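You operate a simulated robot arm through the tools that you are given. There is no shell and no other tool.

You are at the controls of a simulated robot arm. One attempt, no reset.

## Task
Start the Middle line, track its belt onto the mark and stop it.
Fine: the main switch goes on first; the dark display tells where the edge runs; a click of the grey dial moves it 4 mm; it must read On mark before Stop; the other dials stay; one button at a time.

The check looks at the end state, three seconds after you hand in, the way a careful person would. Anything else that was tipped, shoved, dropped, spilled or broken makes it a failure.

## Robot
A 6-joint arm with a two-finger gripper, fixed in place. Base frame: the origin is at the foot of the arm, x ahead of it, y to its left, z up. Lengths are in m, angles in degrees, forces in N, time in s.
Its first joint turns from -166.0 to 166.0 degrees. Payload 2.45 kg.
The TCP is the grasp point between the finger pads, 0.02 m short of the fingertips. In the tool frame z runs along the fingers and y along their closing line. The gripper opens to 0.14 m. The gripper's body begins 0.168 m behind the TCP.
Orientation is that of the tool frame in the base frame, as a unit quaternion [w, x, y, z]. With the fingers straight down and closing along the base's y, the tool's x points along the base's -x, its y along +y and its z along -z.

## Interface
- The arm moves only by the tool nudge_tool. Its arguments are lists of equal length, an entry for each row: "rot": the turn, a rotation vector about the tool's x, y, z in units of 60 degrees (1.0 is 60 degrees), a list of three; "xyz": the shift along the tool's x, y, z in units of 250 mm (1.0 is 250 mm), a list of three; "grip": the finger opening in m, from 0 to 0.14. In form: {"rot": [[wx, wy, wz], ...], "xyz": [[tx, ty, tz], ...], "grip": [grip, ...]}. A call has 1 to 20 rows; each row is the pose to reach, as a shift and turn from the pose commanded when the call began, along the tool's axes at that moment. A call with a number of a shift or a turn outside -1 to 1 is refused whole. Rows are played at 5 a second. More than 0.05 m and 8.6 degrees between two rows, or a gripper value outside its range, and nothing of the call is played. A pose out of reach is approached as far as the arm can. The call stops where the force on the tool passes 40 N (or 10 N more than at its start, if that is more) or the arm is blocked; 0.2 s more then pass. The fingers move at their own pace (about 0.045 m/s each) and stop on an object; they squeeze with about 34 N. The grip force told is the motor's: it shows also when the fingers shut on nothing. Time passes only in rows, and 0.2 s behind the last, so rows that repeat a pose let the fingers close. It gives the time, the measured TCP pose, the force on the tool (base axes), the opening and the grip force at its end, in the units of the frame above (readings bear some noise), with the torque about the TCP (base axes, N m) and any sound that the robot's microphone picked up.
- Cameras (640 x 400 px; columns grow to the right, rows downward): "scene" is fixed at [0.0505, 0.4999, 1.2761]; the picture's right is [-0.10, -0.99, 0.00], its down [-0.39, 0.04, -0.92] and it looks along [0.92, -0.09, -0.39] (base axes); focal length 291 px, centre (320, 200). "wrist" rides on the gripper at [0.078, 0.011, -0.209] in the tool frame; the picture's right is [-0.14, 0.99, 0.00], its down [-0.92, -0.13, -0.37] and it looks along [-0.36, -0.05, 0.93] (tool axes); focal length 280 px, centre (320, 200). There is no depth. A picture from a camera that has moved, and an enlarged one, comes with that camera's place and axes in the base frame and with its lens.
- snapshot(camera): a new picture of that camera. The clock stands still meanwhile.
- close_up(camera, box): a new picture of the part [left, top, right, bottom] of that camera's present view, enlarged. The clock stands still meanwhile.
- job_done(): hands the job in; it is judged then, once.

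Places have to be worked out from the pictures, the camera data and where the tool is seen. Open the gripper and draw the arm clear of the work before you hand the job in, unless the task says otherwise.

The tools are called as a command line: name --argument value ..., lists and objects as JSON in quotes. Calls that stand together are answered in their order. nudge_tool: Moves the arm, as the interface text tells. Its arguments: {"type":"object","properties":{"rot":{"type":"array"},"xyz":{"type":"array"},"grip":{"type":"array"}},"required":["rot","xyz","grip"]} The other tools are called the same way: snapshot (camera) takes a picture; close_up (camera, box) takes an enlarged picture of a part of a camera's view; job_done () hands the job in.

At the start:

```text
time_s: 0.0
eef_pos: [0.8577, -0.3524, 1.0403]
ee_rot: [0.0, 0.0, 1.0, 0.0]
wrist_force: [0.5, 0.4, -0.1]
wrist_torque: [0.01, 0.01, 0.01]
grip_width: 0.1399
grip_force: 0.1
```

scene: 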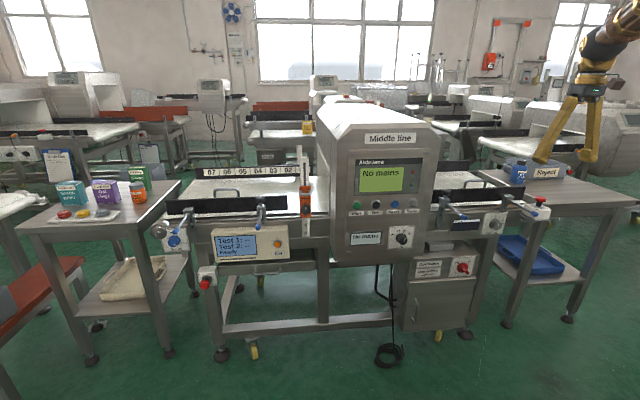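
wrist: 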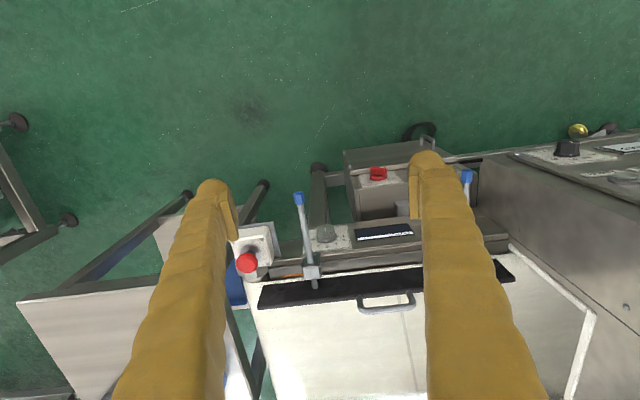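

I'll begin by looking closely at the machine's panel, main switch and displays before moving anything.

close_up --camera "scene" --box '[340, 120, 440, 260]'

close_up --camera "scene" --box '[390, 190, 560, 340]'

close_up --camera "scene" --box '[140, 180, 310, 300]'

close_up --camera "scene" --box '[160, 140, 330, 240]'

```text
2.86 times, centred on (390, 190) of scene
camera zoom: at [0.0505, 0.4999, 1.2761], right [-0.1, -0.99, 0.0], down [-0.39, 0.04, -0.92], along [0.92, -0.09, -0.39], focal length 831 px, centre (120, 229)
```

zoom: 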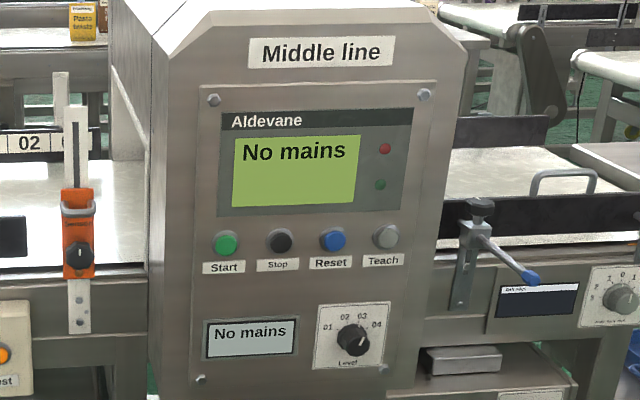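

```text
2.67 times, centred on (475, 265) of scene
camera zoom: at [0.0505, 0.4999, 1.2761], right [-0.1, -0.99, 0.0], down [-0.39, 0.04, -0.92], along [0.92, -0.09, -0.39], focal length 776 px, centre (-93, 27)
```

zoom: 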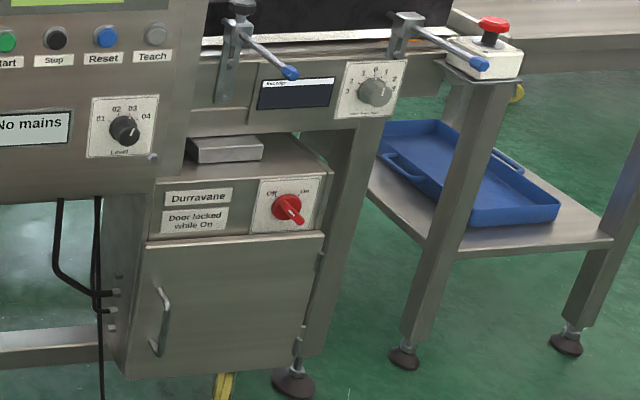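

```text
3.33 times, centred on (225, 240) of scene
camera zoom: at [0.0505, 0.4999, 1.2761], right [-0.1, -0.99, 0.0], down [-0.39, 0.04, -0.92], along [0.92, -0.09, -0.39], focal length 969 px, centre (637, 67)
```

zoom: 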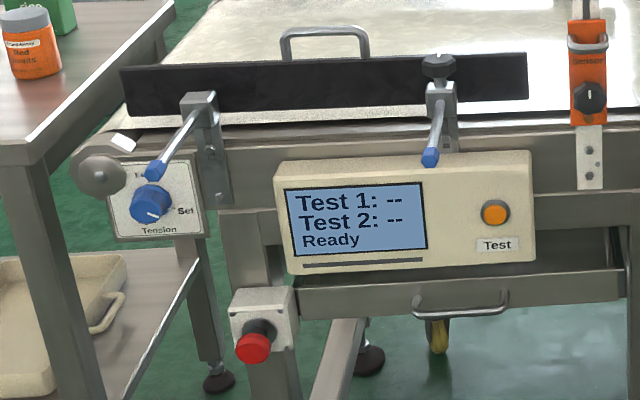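

```text
3.76 times, centred on (245, 190) of scene
camera zoom: at [0.0505, 0.4999, 1.2761], right [-0.1, -0.99, 0.0], down [-0.39, 0.04, -0.92], along [0.92, -0.09, -0.39], focal length 1095 px, centre (602, 238)
```

zoom: 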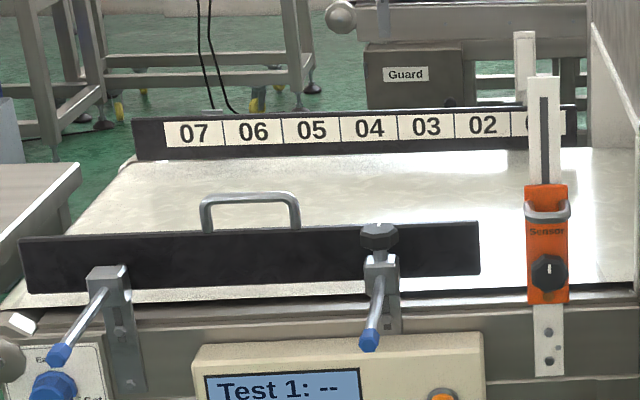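

The display says No mains; the red rotary on the cabinet is off, and the grey dial sits beside a dark display at the right. I zoom more on each.

close_up --camera "scene" --box '[450, 200, 520, 245]'

close_up --camera "scene" --box '[410, 245, 490, 295]'

close_up --camera "scene" --box '[340, 190, 430, 250]'

close_up --camera "wrist" --box '[300, 100, 640, 300]'

```text
8.89 times, centred on (485, 222) of scene
camera zoom: at [0.0505, 0.4999, 1.2761], right [-0.1, -0.99, 0.0], down [-0.39, 0.04, -0.92], along [0.92, -0.09, -0.39], focal length 2585 px, centre (-1147, 0)
```

zoom: 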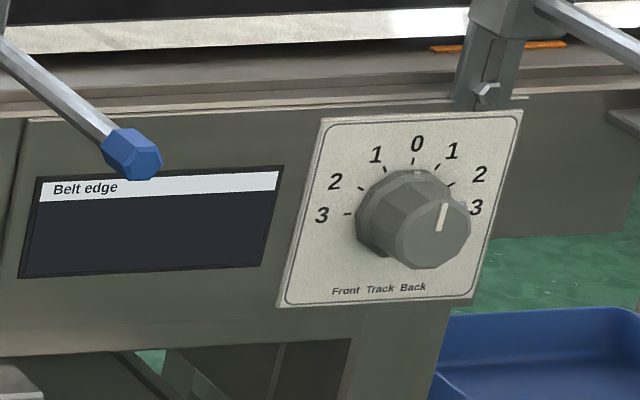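

```text
8.00 times, centred on (450, 270) of scene
camera zoom: at [0.0505, 0.4999, 1.2761], right [-0.1, -0.99, 0.0], down [-0.39, 0.04, -0.92], along [0.92, -0.09, -0.39], focal length 2327 px, centre (-720, -360)
```

zoom: 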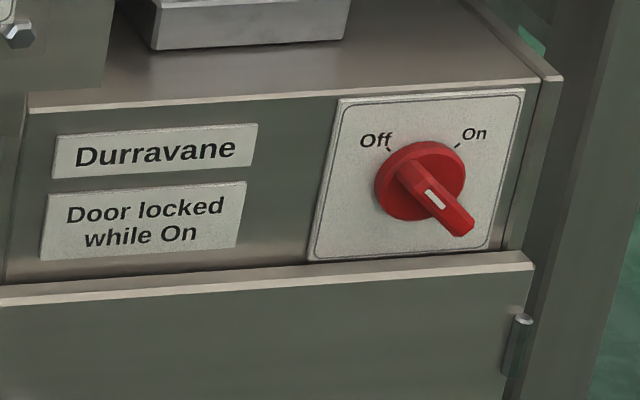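

```text
6.67 times, centred on (385, 220) of scene
camera zoom: at [0.0505, 0.4999, 1.2761], right [-0.1, -0.99, 0.0], down [-0.39, 0.04, -0.92], along [0.92, -0.09, -0.39], focal length 1939 px, centre (-113, 67)
```

zoom: 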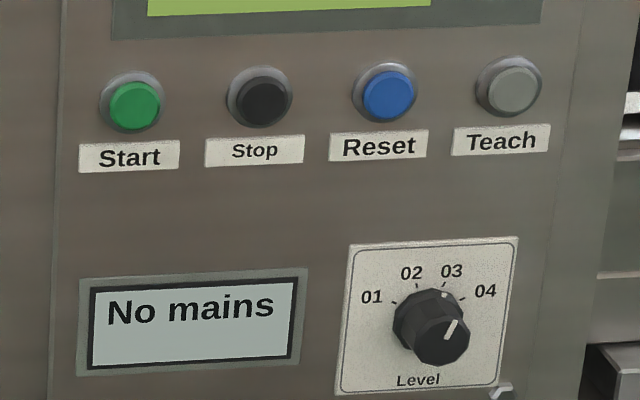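

```text
1.88 times, centred on (470, 200) of wrist
camera zoom: at [0.7776, -0.3406, 1.2485], right [0.14, 0.99, 0.0], down [0.92, -0.13, 0.37], along [0.37, -0.05, -0.93], focal length 528 px, centre (38, 200)
```

zoom: 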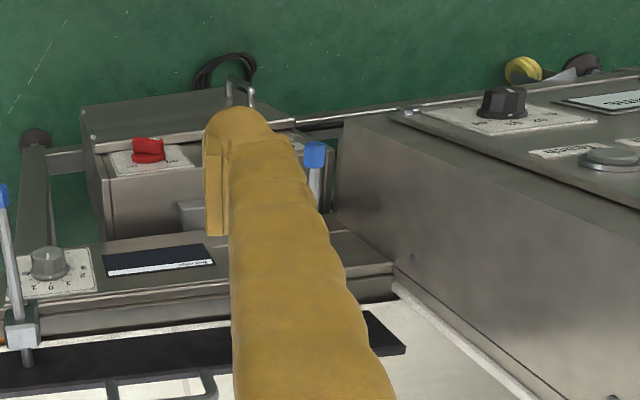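

The panel faces me (−x). I judge by triangulation: main switch ≈ (1.01, −0.21, 0.53), grey dial ≈ (1.08, −0.37, 0.69), buttons near x≈0.96, z≈0.86, Start y≈0.28 and Stop y≈0.21. First I pitch the tool from down to forward in free air while drawing back.

nudge_tool --rot '[[0, -0.125, 0], [0, -0.25, 0], [0, -0.375, 0], [0, -0.5, 0], [0, -0.625, 0], [0, -0.75, 0]]' --xyz '[[0.1, 0, 0], [0.2, 0, 0], [0.3, 0, 0], [0.4, 0, 0], [0.5, 0, 0], [0.6, 0, 0]]' --grip '[0.14, 0.14, 0.14, 0.14, 0.14, 0.14]'

```text
time_s: 1.4
eef_pos: [0.7061, -0.3526, 1.0389]
ee_rot: [0.384, 0.0, 0.924, -0.001]
wrist_force: [-0.5, 0.4, 0.3]
wrist_torque: [-0.01, -0.02, -0.04]
grip_width: 0.1398
grip_force: 0.1
```

Pitch went as planned (45° so far). I turn the other 45° so that the fingers point straight ahead, holding the TCP in place.

nudge_tool --rot '[[0, -0.125, 0], [0, -0.25, 0], [0, -0.375, 0], [0, -0.5, 0], [0, -0.625, 0], [0, -0.75, 0]]' --xyz '[[0, 0, 0], [0, 0, 0], [0, 0, 0], [0, 0, 0], [0, 0, 0], [0, 0, 0]]' --grip '[0.1, 0.06, 0.04, 0.04, 0.04, 0.04]'

snapshot --camera "scene"

snapshot --camera "wrist"

```text
time_s: 2.8
eef_pos: [0.7061, -0.3517, 1.0406]
ee_rot: [0.708, -0.001, 0.706, 0.0]
wrist_force: [-0.5, -0.2, 0.7]
wrist_torque: [-0.01, 0.02, 0.01]
grip_width: 0.0404
grip_force: 0.0
```

```text
taken
```

scene: 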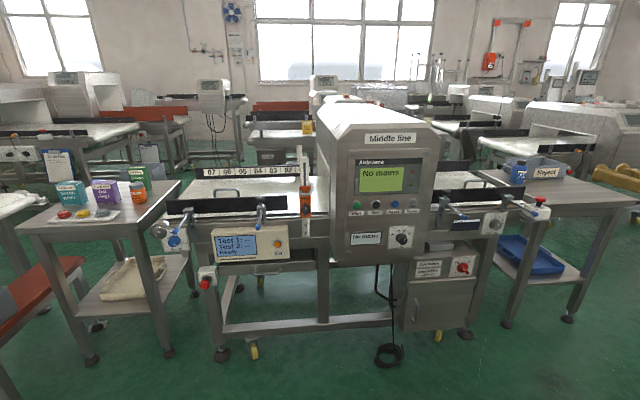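

```text
taken
camera wrist: at [0.4971, -0.3406, 0.9607], right [0.0, 0.99, 0.14], down [-0.37, -0.13, 0.92], along [0.93, -0.05, 0.37], focal length 280 px, centre (320, 200)
```

wrist: 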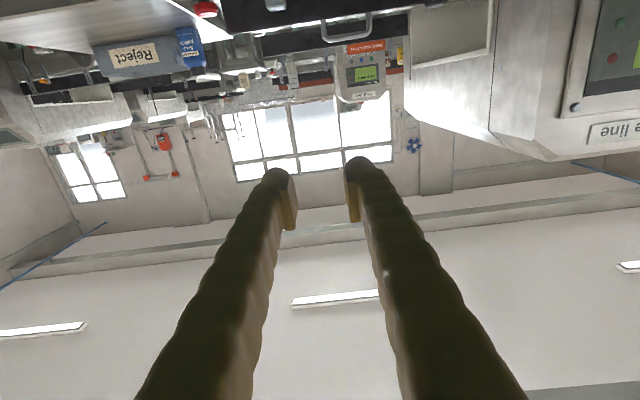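

The tool now points ahead, and its camera sits below it (picture upside down). I descend in front of the machine, staying well clear of the blue clamp rods, toward the main switch.

nudge_tool --rot '[[0, 0, 0], [0, 0, 0], [0, 0, 0], [0, 0, 0], [0, 0, 0], [0, 0, 0], [0, 0, 0]]' --xyz '[[0.14, 0.04, 0.03], [0.28, 0.08, 0.06], [0.42, 0.12, 0.09], [0.57, 0.16, 0.12], [0.71, 0.2, 0.15], [0.85, 0.24, 0.18], [1.0, 0.28, 0.2]]' --grip '[0.05, 0.05, 0.05, 0.05, 0.05, 0.05, 0.05]'

nudge_tool --rot '[[0, 0, 0], [0, 0, 0], [0, 0, 0], [0, 0, 0], [0, 0, 0], [0, 0, 0], [0, 0, 0]]' --xyz '[[0.14, 0.04, 0.02], [0.28, 0.08, 0.04], [0.42, 0.12, 0.06], [0.57, 0.16, 0.08], [0.71, 0.2, 0.1], [0.85, 0.24, 0.12], [1.0, 0.28, 0.14]]' --grip '[0.05, 0.05, 0.05, 0.05, 0.05, 0.05, 0.05]'

snapshot --camera "scene"

snapshot --camera "wrist"

```text
time_s: 4.4
eef_pos: [0.8192, -0.3171, 0.8521]
ee_rot: [0.694, 0.033, 0.718, 0.048]
wrist_force: [0.9, 0.5, 0.0]
wrist_torque: [-0.03, -0.03, -0.04]
grip_width: 0.05
grip_force: 0.1
out of reach, approached as far as the arm can: row 2, 3, 4, 5, 6, 7
```

```text
time_s: 6.0
eef_pos: [0.8852, -0.2157, 0.6226]
ee_rot: [0.687, 0.072, 0.719, 0.078]
wrist_force: [-0.6, 0.2, -0.7]
wrist_torque: [-0.02, 0.0, 0.02]
grip_width: 0.0501
grip_force: 0.1
out of reach, approached as far as the arm can: row 1, 2, 3, 4, 5, 6, 7
```

```text
taken
```

scene: 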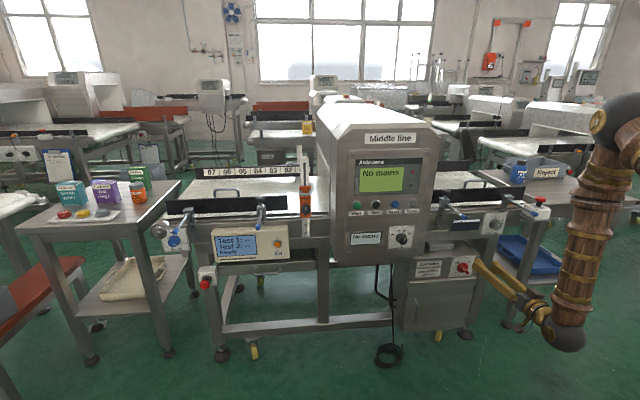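

```text
taken
camera wrist: at [0.6735, -0.1887, 0.5578], right [0.01, 0.94, 0.34], down [-0.33, -0.32, 0.89], along [0.94, -0.12, 0.31], focal length 280 px, centre (320, 200)
```

wrist: 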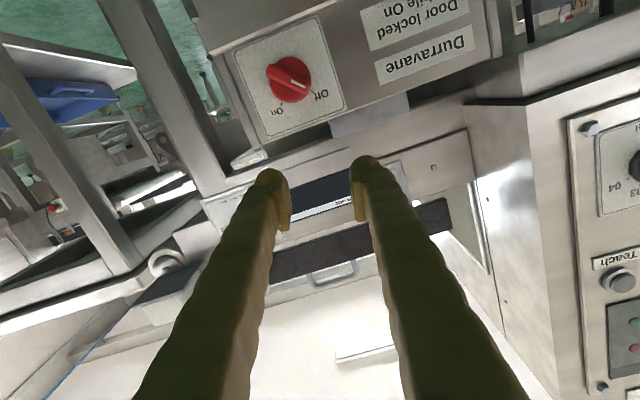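

The arm can't fold that close at this height; it sits at (0.885, −0.216, 0.623), slightly tilted. The switch should be within reach further out, so I test with a forward move of 60 mm commanded and read the result.

nudge_tool --rot '[[0, 0, 0], [0, 0, 0]]' --xyz '[[0, 0, 0.12], [0, 0, 0.24]]' --grip '[0.05, 0.05]'

```text
time_s: 6.6
eef_pos: [0.9457, -0.214, 0.6208]
ee_rot: [0.687, 0.072, 0.719, 0.077]
wrist_force: [0.2, 0.5, -0.3]
wrist_torque: [0.04, -0.01, -0.02]
grip_width: 0.0499
grip_force: 0.1
```

Now commanded and actual poses agree again at (0.946, −0.214, 0.621), tool rolled about 12°. I take a close look at the switch and dial from here.

snapshot --camera "wrist"

close_up --camera "wrist" --box '[180, 0, 340, 100]'

close_up --camera "scene" --box '[420, 200, 560, 300]'

```text
taken
camera wrist: at [0.7333, -0.1884, 0.5552], right [0.01, 0.94, 0.34], down [-0.33, -0.32, 0.89], along [0.95, -0.12, 0.3], focal length 280 px, centre (320, 200)
```

wrist: 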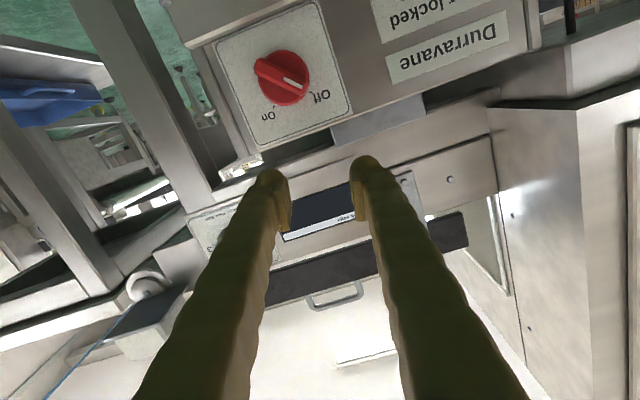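

```text
4.00 times, centred on (260, 50) of wrist
camera zoom: at [0.7333, -0.1884, 0.5552], right [0.01, 0.94, 0.34], down [-0.33, -0.32, 0.89], along [0.95, -0.12, 0.3], focal length 1122 px, centre (560, 800)
```

zoom: 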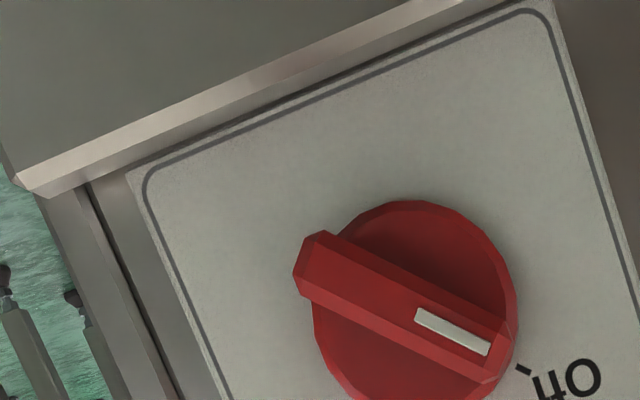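

```text
4.00 times, centred on (490, 250) of scene
camera zoom: at [0.0505, 0.4999, 1.2761], right [-0.1, -0.99, 0.0], down [-0.39, 0.04, -0.92], along [0.92, -0.09, -0.39], focal length 1163 px, centre (-360, 0)
```

zoom: 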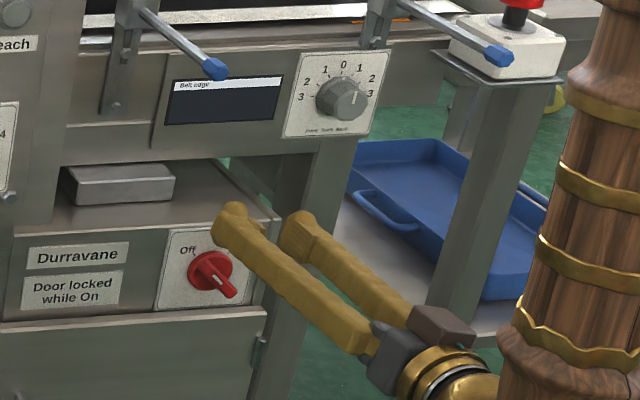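

The switch disc triangulates to about (1.024, −0.215, 0.519), its bar standing ~24 mm proud and lying at −45° (white mark at Off). I level the tool and roll it to −44° so the fingers straddle the bar, staying at this distance.

nudge_tool --rot '[[0.0029, -0.0049, -0.1168], [0.0058, -0.0098, -0.2336], [0.0087, -0.0146, -0.3504], [0.0117, -0.0195, -0.4673], [0.0146, -0.0244, -0.5841], [0.0175, -0.0293, -0.7009], [0.0204, -0.0341, -0.8177], [0.0233, -0.039, -0.9345]]' --xyz '[[0, 0, 0], [0, 0, 0], [0, 0, 0], [0, 0, 0], [0, 0, 0], [0, 0, 0], [0, 0, 0], [0, 0, 0]]' --grip '[0.05, 0.05, 0.05, 0.05, 0.05, 0.05, 0.05, 0.05]'

snapshot --camera "wrist"

```text
time_s: 8.4
eef_pos: [0.9501, -0.2144, 0.6226]
ee_rot: [0.689, 0.056, 0.72, 0.06]
wrist_force: [0.5, 0.1, 0.3]
wrist_torque: [-0.03, -0.01, -0.02]
grip_width: 0.0497
grip_force: 0.1
out of reach, approached as far as the arm can: row 1, 2, 3, 4, 5, 6, 7, 8
```

```text
taken
camera wrist: at [0.7377, -0.1917, 0.5558], right [0.01, 0.95, 0.3], down [-0.33, -0.28, 0.9], along [0.94, -0.1, 0.31], focal length 280 px, centre (320, 200)
```

wrist: 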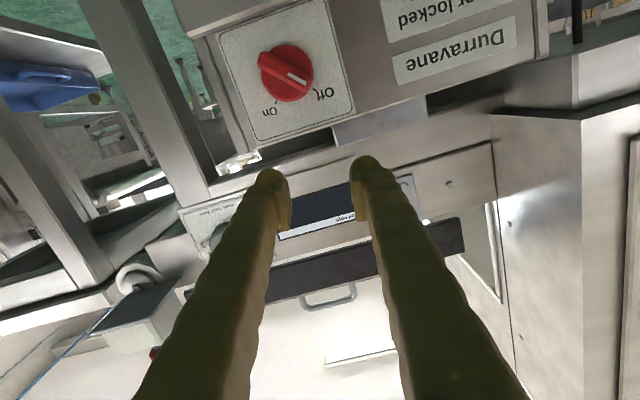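

Negative roll is held back by a joint limit here (it only got to about +9°). The gripper is symmetric, so I try rolling the other way (+56°) to see if that direction is free.

nudge_tool --rot '[[0, -0.005, 0.1168], [0, -0.01, 0.2336], [0, -0.015, 0.3504], [0, -0.02, 0.4673], [0, -0.025, 0.5841], [0, -0.03, 0.7009], [0, -0.035, 0.8177], [0, -0.04, 0.9345]]' --xyz '[[0, 0, 0], [0, 0, 0], [0, 0, 0], [0, 0, 0], [0, 0, 0], [0, 0, 0], [0, 0, 0], [0, 0, 0]]' --grip '[0.05, 0.05, 0.05, 0.05, 0.05, 0.05, 0.05, 0.05]'

snapshot --camera "scene"

```text
time_s: 10.2
eef_pos: [0.95, -0.2141, 0.6228]
ee_rot: [0.594, 0.39, 0.595, 0.376]
wrist_force: [0.5, 0.1, 0.7]
wrist_torque: [0.01, 0.0, -0.01]
grip_width: 0.0502
grip_force: 0.0
```

```text
taken
```

scene: 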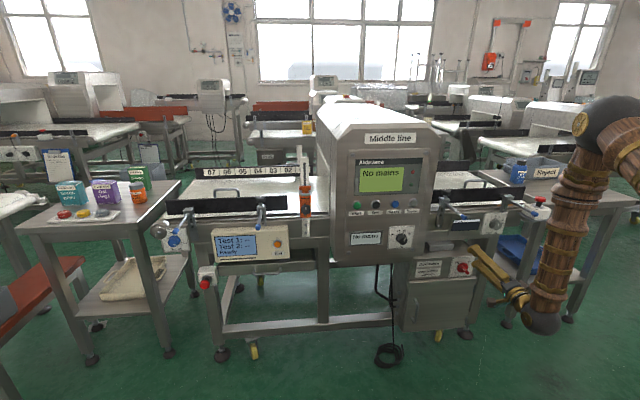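

Positive roll is free (now ≈65°). Before touching the switch I check in free air that the roll can go all the way to about 226° (grasp at 136°, then 90° clockwise).

nudge_tool --rot '[[0, 0, 0.125], [0, 0, 0.25], [0, 0, 0.375], [0, 0, 0.5], [0, 0, 0.625], [0, 0, 0.75], [0, 0, 0.875], [-0.008, 0.018, 1.0]]' --xyz '[[0, 0, 0], [0, 0, 0], [0, 0, 0], [0, 0, 0], [0, 0, 0], [0, 0, 0], [0, 0, 0], [0, 0, 0]]' --grip '[0.05, 0.05, 0.05, 0.05, 0.05, 0.05, 0.05, 0.05]'

nudge_tool --rot '[[0, 0, 0.125], [0, 0, 0.25], [0, 0, 0.375], [0, 0, 0.5], [0, 0, 0.625], [0, 0, 0.75], [0, 0, 0.875], [0, 0, 1.0]]' --xyz '[[0, 0, 0], [0, 0, 0], [0, 0, 0], [0, 0, 0], [0, 0, 0], [0, 0, 0], [0, 0, 0], [0, 0, 0]]' --grip '[0.05, 0.05, 0.05, 0.05, 0.05, 0.05, 0.05, 0.05]'

nudge_tool --rot '[[0, 0, 0.125], [0, 0, 0.25], [0, 0, 0.375], [0, 0, 0.5], [0, 0, 0.625], [0, 0, 0.75]]' --xyz '[[0, 0, 0], [0, 0, 0], [0, 0, 0], [0, 0, 0], [0, 0, 0], [0, 0, 0]]' --grip '[0.05, 0.05, 0.05, 0.05, 0.05, 0.05]'

snapshot --camera "wrist"

```text
time_s: 12.0
eef_pos: [0.9501, -0.2149, 0.6224]
ee_rot: [0.324, 0.63, 0.323, 0.628]
wrist_force: [-0.1, 0.9, 1.1]
wrist_torque: [0.03, 0.02, 0.02]
grip_width: 0.0498
grip_force: 0.0
```

```text
time_s: 13.8
eef_pos: [0.9501, -0.2146, 0.6219]
ee_rot: [-0.035, 0.707, -0.035, 0.706]
wrist_force: [-0.1, -0.1, -1.0]
wrist_torque: [0.0, -0.01, -0.02]
grip_width: 0.05
grip_force: 0.0
```

```text
time_s: 15.2
eef_pos: [0.9499, -0.2138, 0.6232]
ee_rot: [-0.303, 0.64, -0.302, 0.639]
wrist_force: [1.3, -0.7, -0.9]
wrist_torque: [0.04, 0.01, 0.02]
grip_width: 0.05
grip_force: 0.0
```

```text
taken
camera wrist: at [0.7411, -0.2812, 0.6633], right [0.0, -0.52, -0.85], down [-0.37, 0.79, -0.48], along [0.93, 0.31, -0.19], focal length 280 px, centre (320, 200)
```

wrist: 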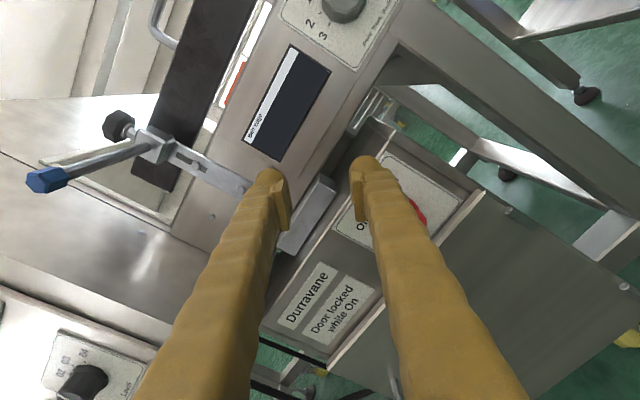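

Roll is free up to 230°, and at 180° the camera is above and upright. I roll back to 180° and then drop to the switch's height to look at it squarely.

nudge_tool --rot '[[0, 0, -0.12], [0, 0, -0.24], [0, 0, -0.36], [0, 0, -0.48], [0, 0, -0.6], [0, 0, -0.72], [0, 0, -0.843]]' --xyz '[[0, 0, 0], [0, 0, 0], [0, 0, 0], [0, 0, 0], [0, 0, 0], [0, 0, 0], [0, 0, 0]]' --grip '[0.05, 0.05, 0.05, 0.05, 0.05, 0.05, 0.05]'

nudge_tool --rot '[[0, 0, 0], [0, 0, 0], [0, 0, 0]]' --xyz '[[-0.14, 0, -0.02], [-0.28, 0, -0.05], [-0.416, 0, -0.08]]' --grip '[0.05, 0.05, 0.05]'

snapshot --camera "wrist"

close_up --camera "scene" --box '[420, 200, 560, 300]'

```text
time_s: 16.8
eef_pos: [0.9505, -0.2147, 0.6226]
ee_rot: [0.001, 0.708, 0.001, 0.706]
wrist_force: [-0.8, -0.4, 0.2]
wrist_torque: [0.01, 0.0, 0.01]
grip_width: 0.0499
grip_force: 0.0
```

```text
time_s: 17.6
eef_pos: [0.9302, -0.2155, 0.5182]
ee_rot: [0.0, 0.708, 0.001, 0.707]
wrist_force: [0.6, 0.5, -0.7]
wrist_torque: [0.0, -0.01, 0.0]
grip_width: 0.0499
grip_force: 0.2
```

```text
taken
camera wrist: at [0.7216, -0.225, 0.5964], right [0.0, -0.99, -0.14], down [-0.37, 0.13, -0.92], along [0.93, 0.05, -0.37], focal length 280 px, centre (320, 200)
```

wrist: 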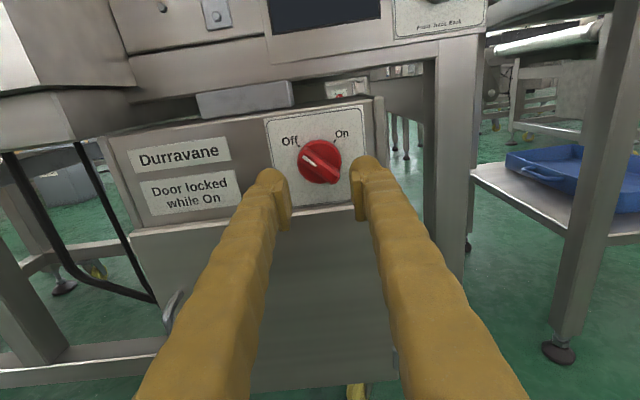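

```text
4.00 times, centred on (490, 250) of scene
camera zoom: at [0.0505, 0.4999, 1.2761], right [-0.1, -0.99, 0.0], down [-0.39, 0.04, -0.92], along [0.92, -0.09, -0.39], focal length 1163 px, centre (-360, 0)
```

zoom: 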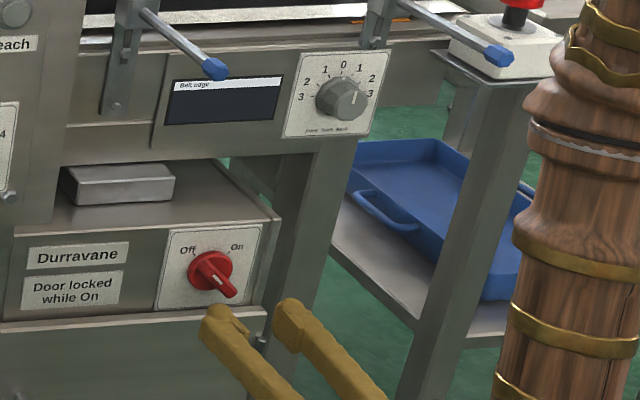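

The view is upright and the switch is between the fingers. I zoom in to refine its centre and bar angle.

close_up --camera "wrist" --box '[260, 110, 380, 210]'

close_up --camera "wrist" --box '[240, 0, 500, 110]'

```text
4.00 times, centred on (320, 160) of wrist
camera zoom: at [0.7216, -0.225, 0.5964], right [0.0, -0.99, -0.14], down [-0.37, 0.13, -0.92], along [0.93, 0.05, -0.37], focal length 1122 px, centre (320, 360)
```

zoom: 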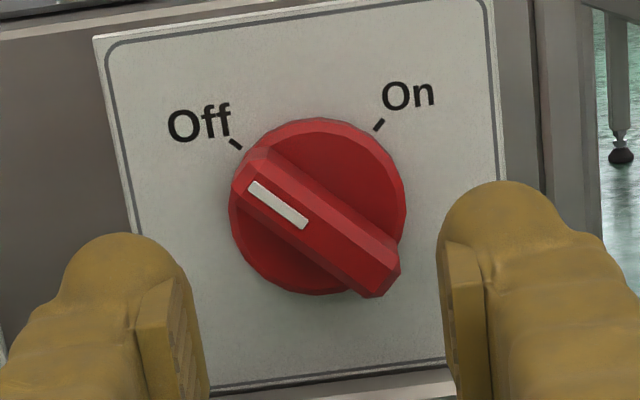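

```text
2.46 times, centred on (370, 55) of wrist
camera zoom: at [0.7216, -0.225, 0.5964], right [0.0, -0.99, -0.14], down [-0.37, 0.13, -0.92], along [0.93, 0.05, -0.37], focal length 690 px, centre (197, 557)
```

zoom: 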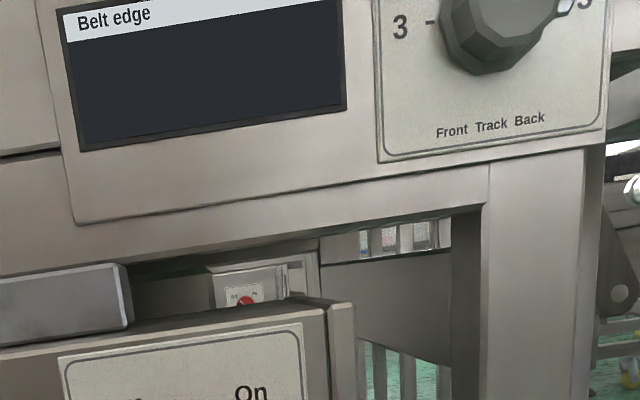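

Disc centre refined to (≈1.024, −0.2145, 0.520), bar at ≈ −44°. I roll to 136° so the fingers sit either side of the bar, with a millimetre correction.

nudge_tool --rot '[[0, 0, -0.122], [0, 0, -0.244], [0, 0, -0.366], [0, 0, -0.488], [0, 0, -0.61], [0, 0, -0.733]]' --xyz '[[0.001, 0, 0], [0.002, -0.001, 0], [0.003, -0.002, 0], [0.004, -0.003, 0], [0.005, -0.004, 0], [0.006, -0.004, 0]]' --grip '[0.05, 0.05, 0.05, 0.05, 0.05, 0.05]'

nudge_tool --rot '[[0, 0, 0], [0, 0, 0]]' --xyz '[[0, 0, 0.06], [0, 0, 0.12]]' --grip '[0.05, 0.05]'

snapshot --camera "wrist"

close_up --camera "scene" --box '[420, 230, 520, 300]'

```text
time_s: 19.0
eef_pos: [0.9312, -0.2138, 0.5193]
ee_rot: [0.266, 0.656, 0.265, 0.655]
wrist_force: [-1.0, -0.1, 0.0]
wrist_torque: [0.01, -0.02, -0.03]
grip_width: 0.05
grip_force: 0.1
```

```text
time_s: 19.6
eef_pos: [0.9623, -0.2142, 0.5194]
ee_rot: [0.265, 0.656, 0.265, 0.655]
wrist_force: [0.2, -0.2, -1.5]
wrist_torque: [0.0, -0.02, -0.02]
grip_width: 0.0501
grip_force: 0.1
```

```text
taken
camera wrist: at [0.7516, -0.1667, 0.5834], right [0.0, -0.81, 0.59], down [-0.37, -0.55, -0.75], along [0.93, -0.22, -0.3], focal length 280 px, centre (320, 200)
```

wrist: 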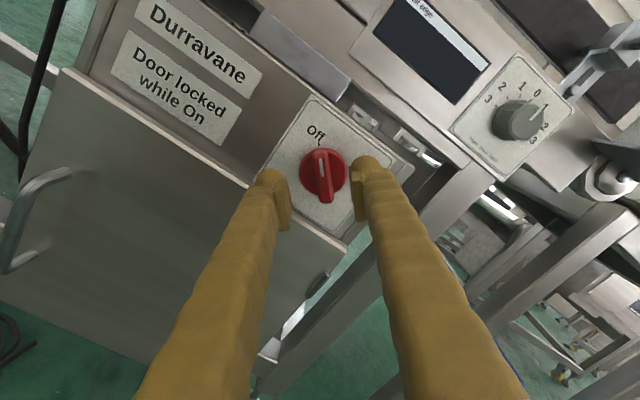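

```text
5.71 times, centred on (470, 265) of scene
camera zoom: at [0.0505, 0.4999, 1.2761], right [-0.1, -0.99, 0.0], down [-0.39, 0.04, -0.92], along [0.92, -0.09, -0.39], focal length 1662 px, centre (-537, -171)
```

zoom: 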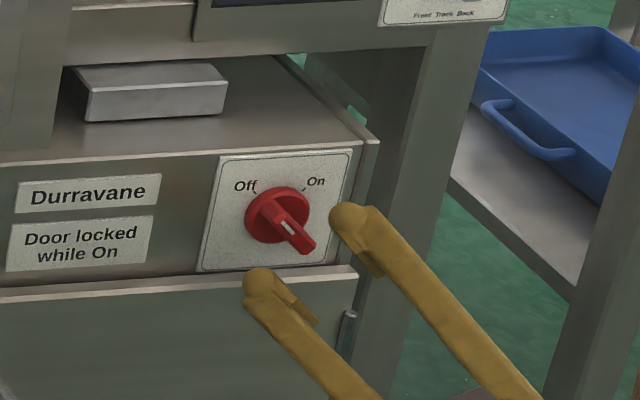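

The bar lies centred and parallel between the fingers. I narrow to 36 mm (keeping off the door ledge) and move forward to x≈0.994 so the tips straddle the bar.

nudge_tool --rot '[[0, 0, 0], [0, 0, 0], [0, 0, 0], [0, 0, 0]]' --xyz '[[0, 0, 0], [0, 0, 0.04], [0, 0, 0.08], [0, 0, 0.128]]' --grip '[0.036, 0.036, 0.036, 0.036]'

close_up --camera "wrist" --box '[240, 100, 400, 240]'

close_up --camera "scene" --box '[420, 230, 520, 300]'

```text
time_s: 20.6
eef_pos: [0.9923, -0.2138, 0.5197]
ee_rot: [0.265, 0.656, 0.265, 0.655]
wrist_force: [0.3, 0.4, 0.8]
wrist_torque: [0.0, -0.01, -0.01]
grip_width: 0.0362
grip_force: 0.1
```

```text
2.86 times, centred on (320, 170) of wrist
camera zoom: at [0.7838, -0.1666, 0.5837], right [0.0, -0.81, 0.59], down [-0.37, -0.55, -0.75], along [0.93, -0.22, -0.3], focal length 801 px, centre (320, 286)
```

zoom: 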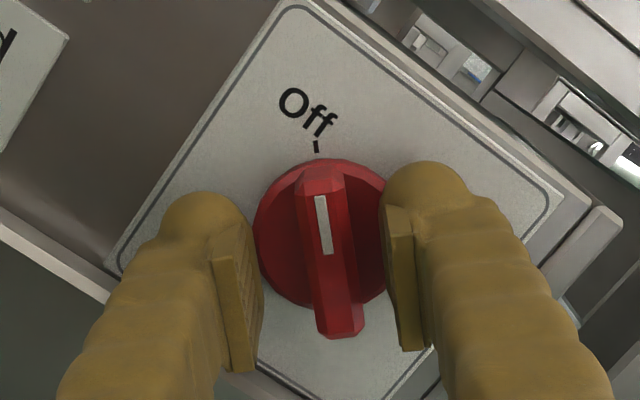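

```text
5.71 times, centred on (470, 265) of scene
camera zoom: at [0.0505, 0.4999, 1.2761], right [-0.1, -0.99, 0.0], down [-0.39, 0.04, -0.92], along [0.92, -0.09, -0.39], focal length 1662 px, centre (-537, -171)
```

zoom: 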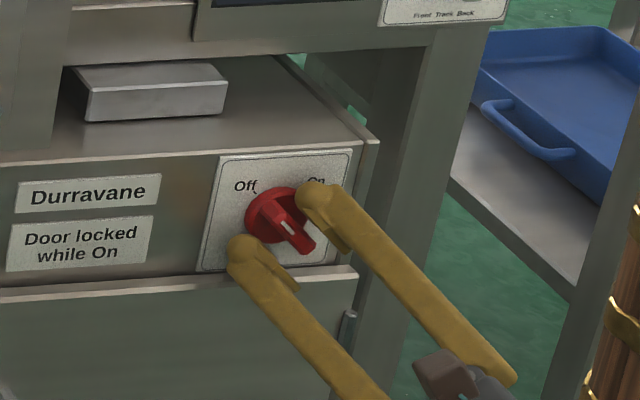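

The bar sits between the pads with room either side. I close on it and check before turning.

nudge_tool --rot '[[0, 0, 0], [0, 0, 0], [0, 0, 0], [0, 0, 0]]' --xyz '[[0, 0, 0], [0, 0, 0], [0, 0, 0], [0, 0, 0]]' --grip '[0.02, 0.012, 0.008, 0.008]'

close_up --camera "wrist" --box '[240, 100, 400, 240]'

```text
time_s: 21.6
eef_pos: [0.9935, -0.2138, 0.521]
ee_rot: [0.266, 0.656, 0.264, 0.655]
wrist_force: [3.3, -13.6, 8.5]
wrist_torque: [0.03, -0.03, -0.1]
grip_width: 0.0184
grip_force: 8.4
```

```text
2.86 times, centred on (320, 170) of wrist
camera zoom: at [0.7838, -0.167, 0.584], right [0.0, -0.81, 0.59], down [-0.37, -0.55, -0.75], along [0.93, -0.22, -0.3], focal length 801 px, centre (320, 286)
```

zoom: 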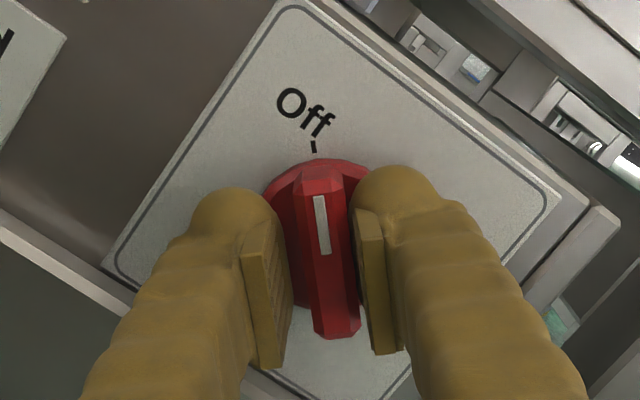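

The upper-right finger has touched first (side force ~16 N along tool +y). I centre by shifting 2 mm toward tool +y while closing on.

nudge_tool --rot '[[0, 0, 0], [0, 0, 0], [0, 0, 0]]' --xyz '[[0, 0.004, 0], [0, 0.008, 0], [0, 0.008, 0]]' --grip '[0.008, 0.008, 0.008]'

close_up --camera "wrist" --box '[240, 100, 400, 240]'

```text
time_s: 22.4
eef_pos: [0.9926, -0.2147, 0.5217]
ee_rot: [0.265, 0.656, 0.265, 0.655]
wrist_force: [3.7, -8.3, 8.2]
wrist_torque: [-0.01, -0.05, -0.04]
grip_width: 0.016
grip_force: 5.8
```

```text
2.86 times, centred on (320, 170) of wrist
camera zoom: at [0.7831, -0.1679, 0.5854], right [0.0, -0.81, 0.59], down [-0.37, -0.55, -0.75], along [0.93, -0.22, -0.3], focal length 801 px, centre (320, 286)
```

zoom: 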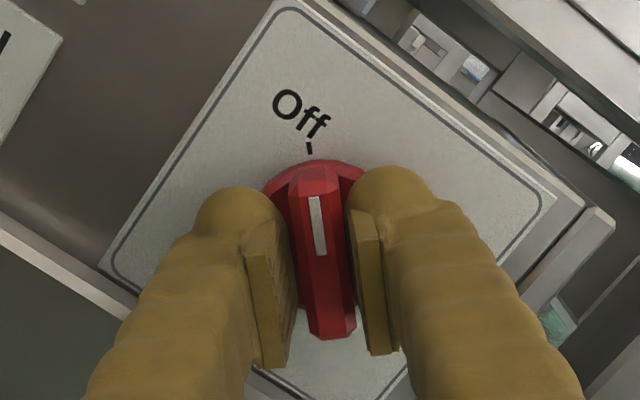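

Better (side force ~12 N, opening 16 mm). One more small shift and full squeeze.

nudge_tool --rot '[[0, 0, 0], [0, 0, 0], [0, 0, 0]]' --xyz '[[0, 0.004, 0], [0, 0.007, 0], [0, 0.007, 0]]' --grip '[0.008, 0.004, 0.0]'

close_up --camera "wrist" --box '[240, 100, 400, 240]'

```text
time_s: 23.2
eef_pos: [0.9931, -0.2149, 0.5226]
ee_rot: [0.264, 0.656, 0.265, 0.655]
wrist_force: [-7.3, -1.8, 9.8]
wrist_torque: [0.03, -0.11, -0.01]
grip_width: 0.0132
grip_force: 36.7
```

```text
2.86 times, centred on (320, 170) of wrist
camera zoom: at [0.7828, -0.1689, 0.5861], right [0.0, -0.81, 0.59], down [-0.37, -0.55, -0.75], along [0.93, -0.22, -0.3], focal length 801 px, centre (320, 286)
```

zoom: 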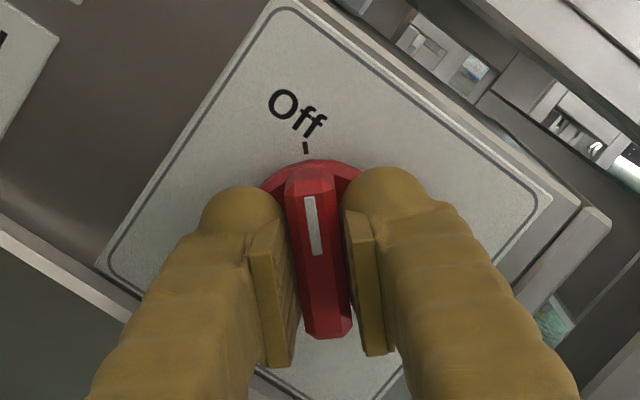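

Firm grip now (36.7 N, 13 mm). I turn clockwise 45° first and read forces.

nudge_tool --rot '[[0, 0, 0.11], [0, 0, 0.22], [0, 0, 0.33], [0, 0, 0.44], [0, 0, 0.55], [0, 0, 0.66], [0, 0, 0.75]]' --xyz '[[0, 0, 0], [0, 0, 0], [0, 0, 0], [0, 0, 0], [0, 0, 0], [0, 0, 0], [0, 0, 0]]' --grip '[0, 0, 0, 0, 0, 0, 0]'

close_up --camera "wrist" --box '[240, 100, 400, 240]'

close_up --camera "scene" --box '[420, 230, 520, 300]'

```text
time_s: 24.8
eef_pos: [0.9925, -0.2161, 0.5199]
ee_rot: [-0.007, 0.708, -0.006, 0.706]
wrist_force: [10.6, 31.6, -5.9]
wrist_torque: [-0.04, 0.01, 0.3]
grip_width: 0.0132
grip_force: 39.4
```

```text
2.86 times, centred on (320, 170) of wrist
camera zoom: at [0.7829, -0.2272, 0.6], right [0.0, -0.99, -0.16], down [-0.37, 0.14, -0.92], along [0.93, 0.06, -0.37], focal length 801 px, centre (320, 286)
```

zoom: 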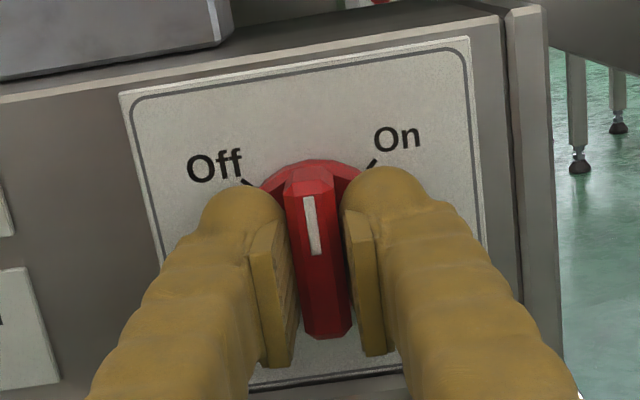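

```text
5.71 times, centred on (470, 265) of scene
camera zoom: at [0.0505, 0.4999, 1.2761], right [-0.1, -0.99, 0.0], down [-0.39, 0.04, -0.92], along [0.92, -0.09, -0.39], focal length 1662 px, centre (-537, -171)
```

zoom: 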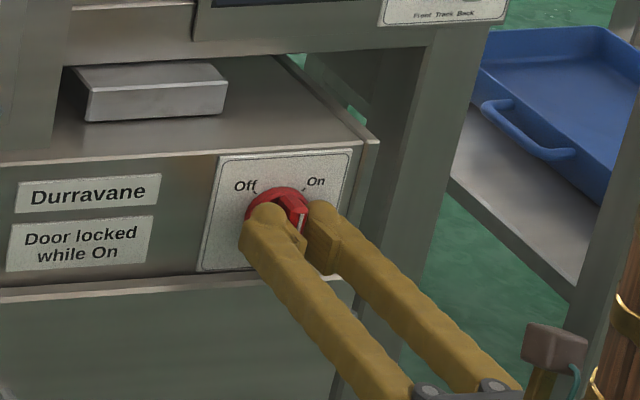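

The switch follows the fingers (now midway), but the side force is 32 N toward +y, so the axis is slightly left of my TCP. I shift 2 mm toward +y (tool −y) to relieve it.

nudge_tool --rot '[[0, 0, 0], [0, 0, 0]]' --xyz '[[0, -0.004, 0], [0, -0.008, 0]]' --grip '[0, 0]'

```text
time_s: 25.4
eef_pos: [0.9931, -0.2152, 0.5207]
ee_rot: [-0.005, 0.708, -0.007, 0.706]
wrist_force: [9.1, 17.0, -11.3]
wrist_torque: [-0.04, 0.29, 0.16]
grip_width: 0.0127
grip_force: 39.2
```

Side force fell to 17 N. Another 2 mm toward +y and 1 mm down.

nudge_tool --rot '[[0, 0, 0], [0, 0, 0]]' --xyz '[[-0.002, -0.004, 0], [-0.004, -0.008, 0]]' --grip '[0, 0]'

```text
time_s: 26.0
eef_pos: [0.9924, -0.2153, 0.5216]
ee_rot: [-0.005, 0.707, -0.007, 0.707]
wrist_force: [-6.8, -15.7, -0.3]
wrist_torque: [-0.01, 0.18, -0.15]
grip_width: 0.013
grip_force: 39.4
```

Slight overshoot (−16 N), so I go back 1 mm and turn the remaining 45° clockwise to On.

nudge_tool --rot '[[0, 0, 0], [0, 0, 0.11], [0, 0, 0.22], [0, 0, 0.33], [0, 0, 0.44], [0, 0, 0.55], [0, 0, 0.66], [0, 0, 0.74]]' --xyz '[[0, 0.004, 0], [0, 0.004, 0], [0, 0.004, 0], [0, 0.004, 0], [0, 0.004, 0], [0, 0.004, 0], [0, 0.004, 0], [0, 0.004, 0]]' --grip '[0, 0, 0, 0, 0, 0, 0, 0]'

close_up --camera "wrist" --box '[240, 100, 400, 240]'

close_up --camera "scene" --box '[340, 120, 520, 300]'

```text
time_s: 27.8
eef_pos: [0.9927, -0.2144, 0.5222]
ee_rot: [-0.273, 0.652, -0.275, 0.652]
wrist_force: [-16.2, -19.6, 17.4]
wrist_torque: [-0.21, -0.25, -0.27]
grip_width: 0.0129
grip_force: 39.1
```

```text
2.86 times, centred on (320, 170) of wrist
camera zoom: at [0.783, -0.2765, 0.5691], right [0.0, -0.6, -0.8], down [-0.37, 0.75, -0.55], along [0.93, 0.3, -0.22], focal length 801 px, centre (320, 286)
```

zoom: 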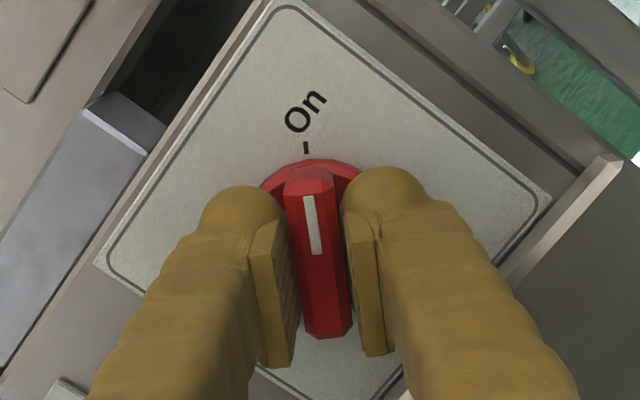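

```text
2.22 times, centred on (430, 210) of scene
camera zoom: at [0.0505, 0.4999, 1.2761], right [-0.1, -0.99, 0.0], down [-0.39, 0.04, -0.92], along [0.92, -0.09, -0.39], focal length 646 px, centre (76, 178)
```

zoom: 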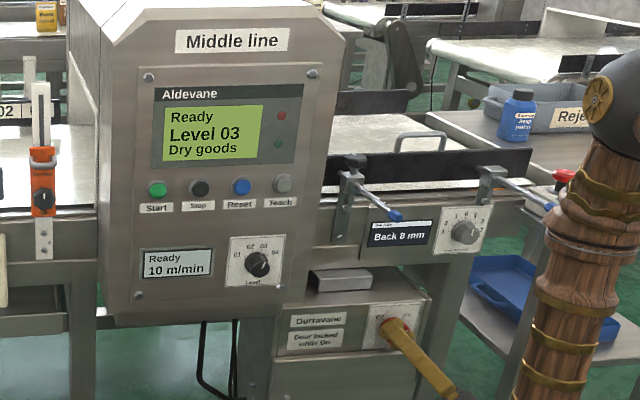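

Main switch is On: panel reads Ready / Level 03, belt edge display reads "Back 8 mm". I open the fingers and back straight out.

nudge_tool --rot '[[0, 0, 0], [0, 0, 0], [0, 0, 0], [0, 0, 0], [0, 0, 0], [0, 0, 0]]' --xyz '[[0, 0, 0], [0, 0, 0], [0, 0, 0], [0, 0, -0.1], [0, 0, -0.2], [0, 0, -0.28]]' --grip '[0.036, 0.036, 0.036, 0.036, 0.036, 0.036]'

close_up --camera "scene" --box '[340, 120, 520, 300]'

snapshot --camera "wrist"

```text
time_s: 29.2
eef_pos: [0.9223, -0.214, 0.5218]
ee_rot: [-0.272, 0.653, -0.273, 0.652]
wrist_force: [0.9, 0.2, 0.5]
wrist_torque: [0.01, -0.03, 0.02]
grip_width: 0.0359
grip_force: 0.1
```

```text
2.22 times, centred on (430, 210) of scene
camera zoom: at [0.0505, 0.4999, 1.2761], right [-0.1, -0.99, 0.0], down [-0.39, 0.04, -0.92], along [0.92, -0.09, -0.39], focal length 646 px, centre (76, 178)
```

zoom: 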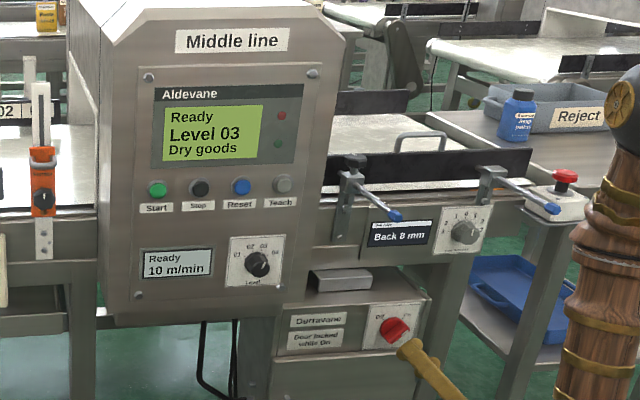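

```text
taken
camera wrist: at [0.7129, -0.2762, 0.5683], right [0.0, -0.6, -0.8], down [-0.37, 0.75, -0.56], along [0.93, 0.29, -0.22], focal length 280 px, centre (320, 200)
```

wrist: 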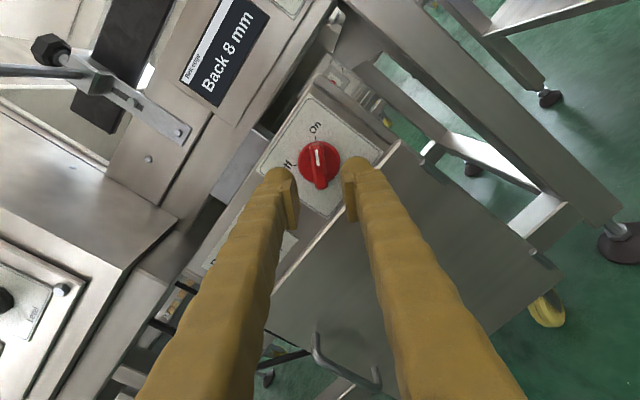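

Switch stays on. I roll back to 180° (upright camera), retract a little, and close the fingers for button pressing.

nudge_tool --rot '[[0, 0, -0.11], [0, 0, -0.22], [0, 0, -0.33], [0, 0, -0.44], [0, 0, -0.55], [0, 0, -0.66], [0, 0, -0.757]]' --xyz '[[0, 0, -0.04], [0, 0, -0.08], [0, 0, -0.12], [0, 0, -0.16], [0, 0, -0.2], [0, 0, -0.24], [0, 0, -0.28]]' --grip '[0.02, 0.01, 0.0, 0.0, 0.0, 0.0, 0.0]'

```text
time_s: 30.8
eef_pos: [0.8519, -0.2136, 0.5205]
ee_rot: [0.001, 0.708, 0.001, 0.707]
wrist_force: [0.1, -0.8, -0.1]
wrist_torque: [0.0, -0.01, -0.01]
grip_width: 0.0001
grip_force: 29.5
```

Upright at (0.852, −0.214, 0.521), fingers shut. I move up and left in front of the head panel toward the Start button, staying at x≈0.85.

nudge_tool --rot '[[0, 0, 0], [0, 0, 0], [0, 0, 0], [0, 0, 0], [0, 0, 0], [0, 0, 0], [0, 0, 0]]' --xyz '[[0.1, -0.14, -0.01], [0.2, -0.28, -0.02], [0.3, -0.42, -0.03], [0.4, -0.56, -0.04], [0.5, -0.7, -0.05], [0.6, -0.84, -0.06], [0.68, -0.98, -0.07]]' --grip '[0, 0, 0, 0, 0, 0, 0]'

snapshot --camera "scene"

```text
time_s: 32.4
eef_pos: [0.8188, -0.0456, 0.688]
ee_rot: [-0.036, 0.704, 0.036, 0.709]
wrist_force: [0.0, -0.7, 0.4]
wrist_torque: [0.01, 0.03, -0.03]
grip_width: 0.0001
grip_force: 29.2
out of reach, approached as far as the arm can: row 3, 4, 5, 6, 7
```

```text
taken
```

scene: 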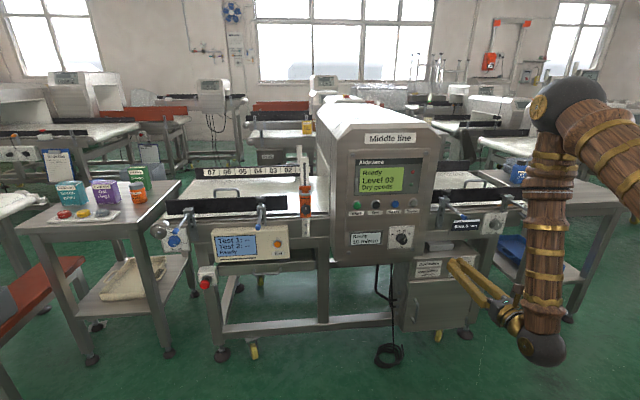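

At this wrist posture a forearm joint limits yawing the tool to the right as the arm swings left (it ended pointing ~6° left). Pressing with the tool yawed ~28° left should be within reach, so I yaw left while moving halfway toward Start.

nudge_tool --rot '[[0.074, 0, 0], [0.148, 0, 0], [0.222, 0, 0], [0.296, 0, 0], [0.37, 0, 0]]' --xyz '[[0.1, -0.1, 0.0], [0.17, -0.24, 0.02], [0.24, -0.38, 0.04], [0.3, -0.5, 0.06], [0.35, -0.63, 0.08]]' --grip '[0, 0, 0, 0, 0]'

snapshot --camera "scene"

snapshot --camera "wrist"

```text
time_s: 33.6
eef_pos: [0.8216, 0.1154, 0.7766]
ee_rot: [-0.171, 0.683, 0.173, 0.689]
wrist_force: [0.4, 0.5, 0.2]
wrist_torque: [-0.01, 0.0, 0.0]
grip_width: 0.0
grip_force: 29.8
```

```text
taken
```

scene: 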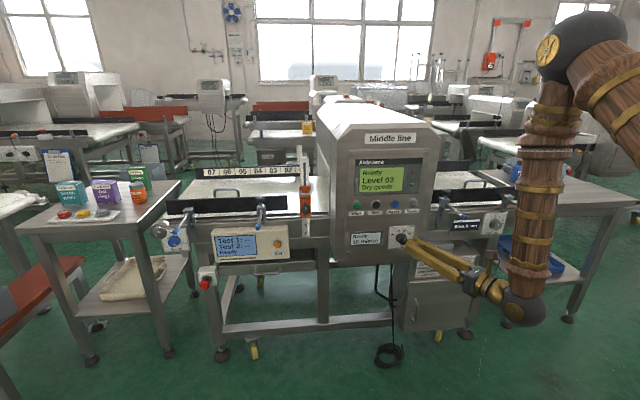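

```text
taken
camera wrist: at [0.6412, 0.0073, 0.8528], right [0.47, -0.87, -0.13], down [-0.38, -0.06, -0.92], along [0.8, 0.48, -0.36], focal length 280 px, centre (320, 200)
```

wrist: 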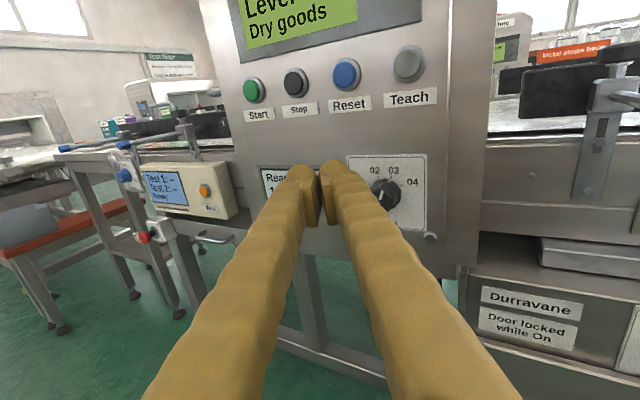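

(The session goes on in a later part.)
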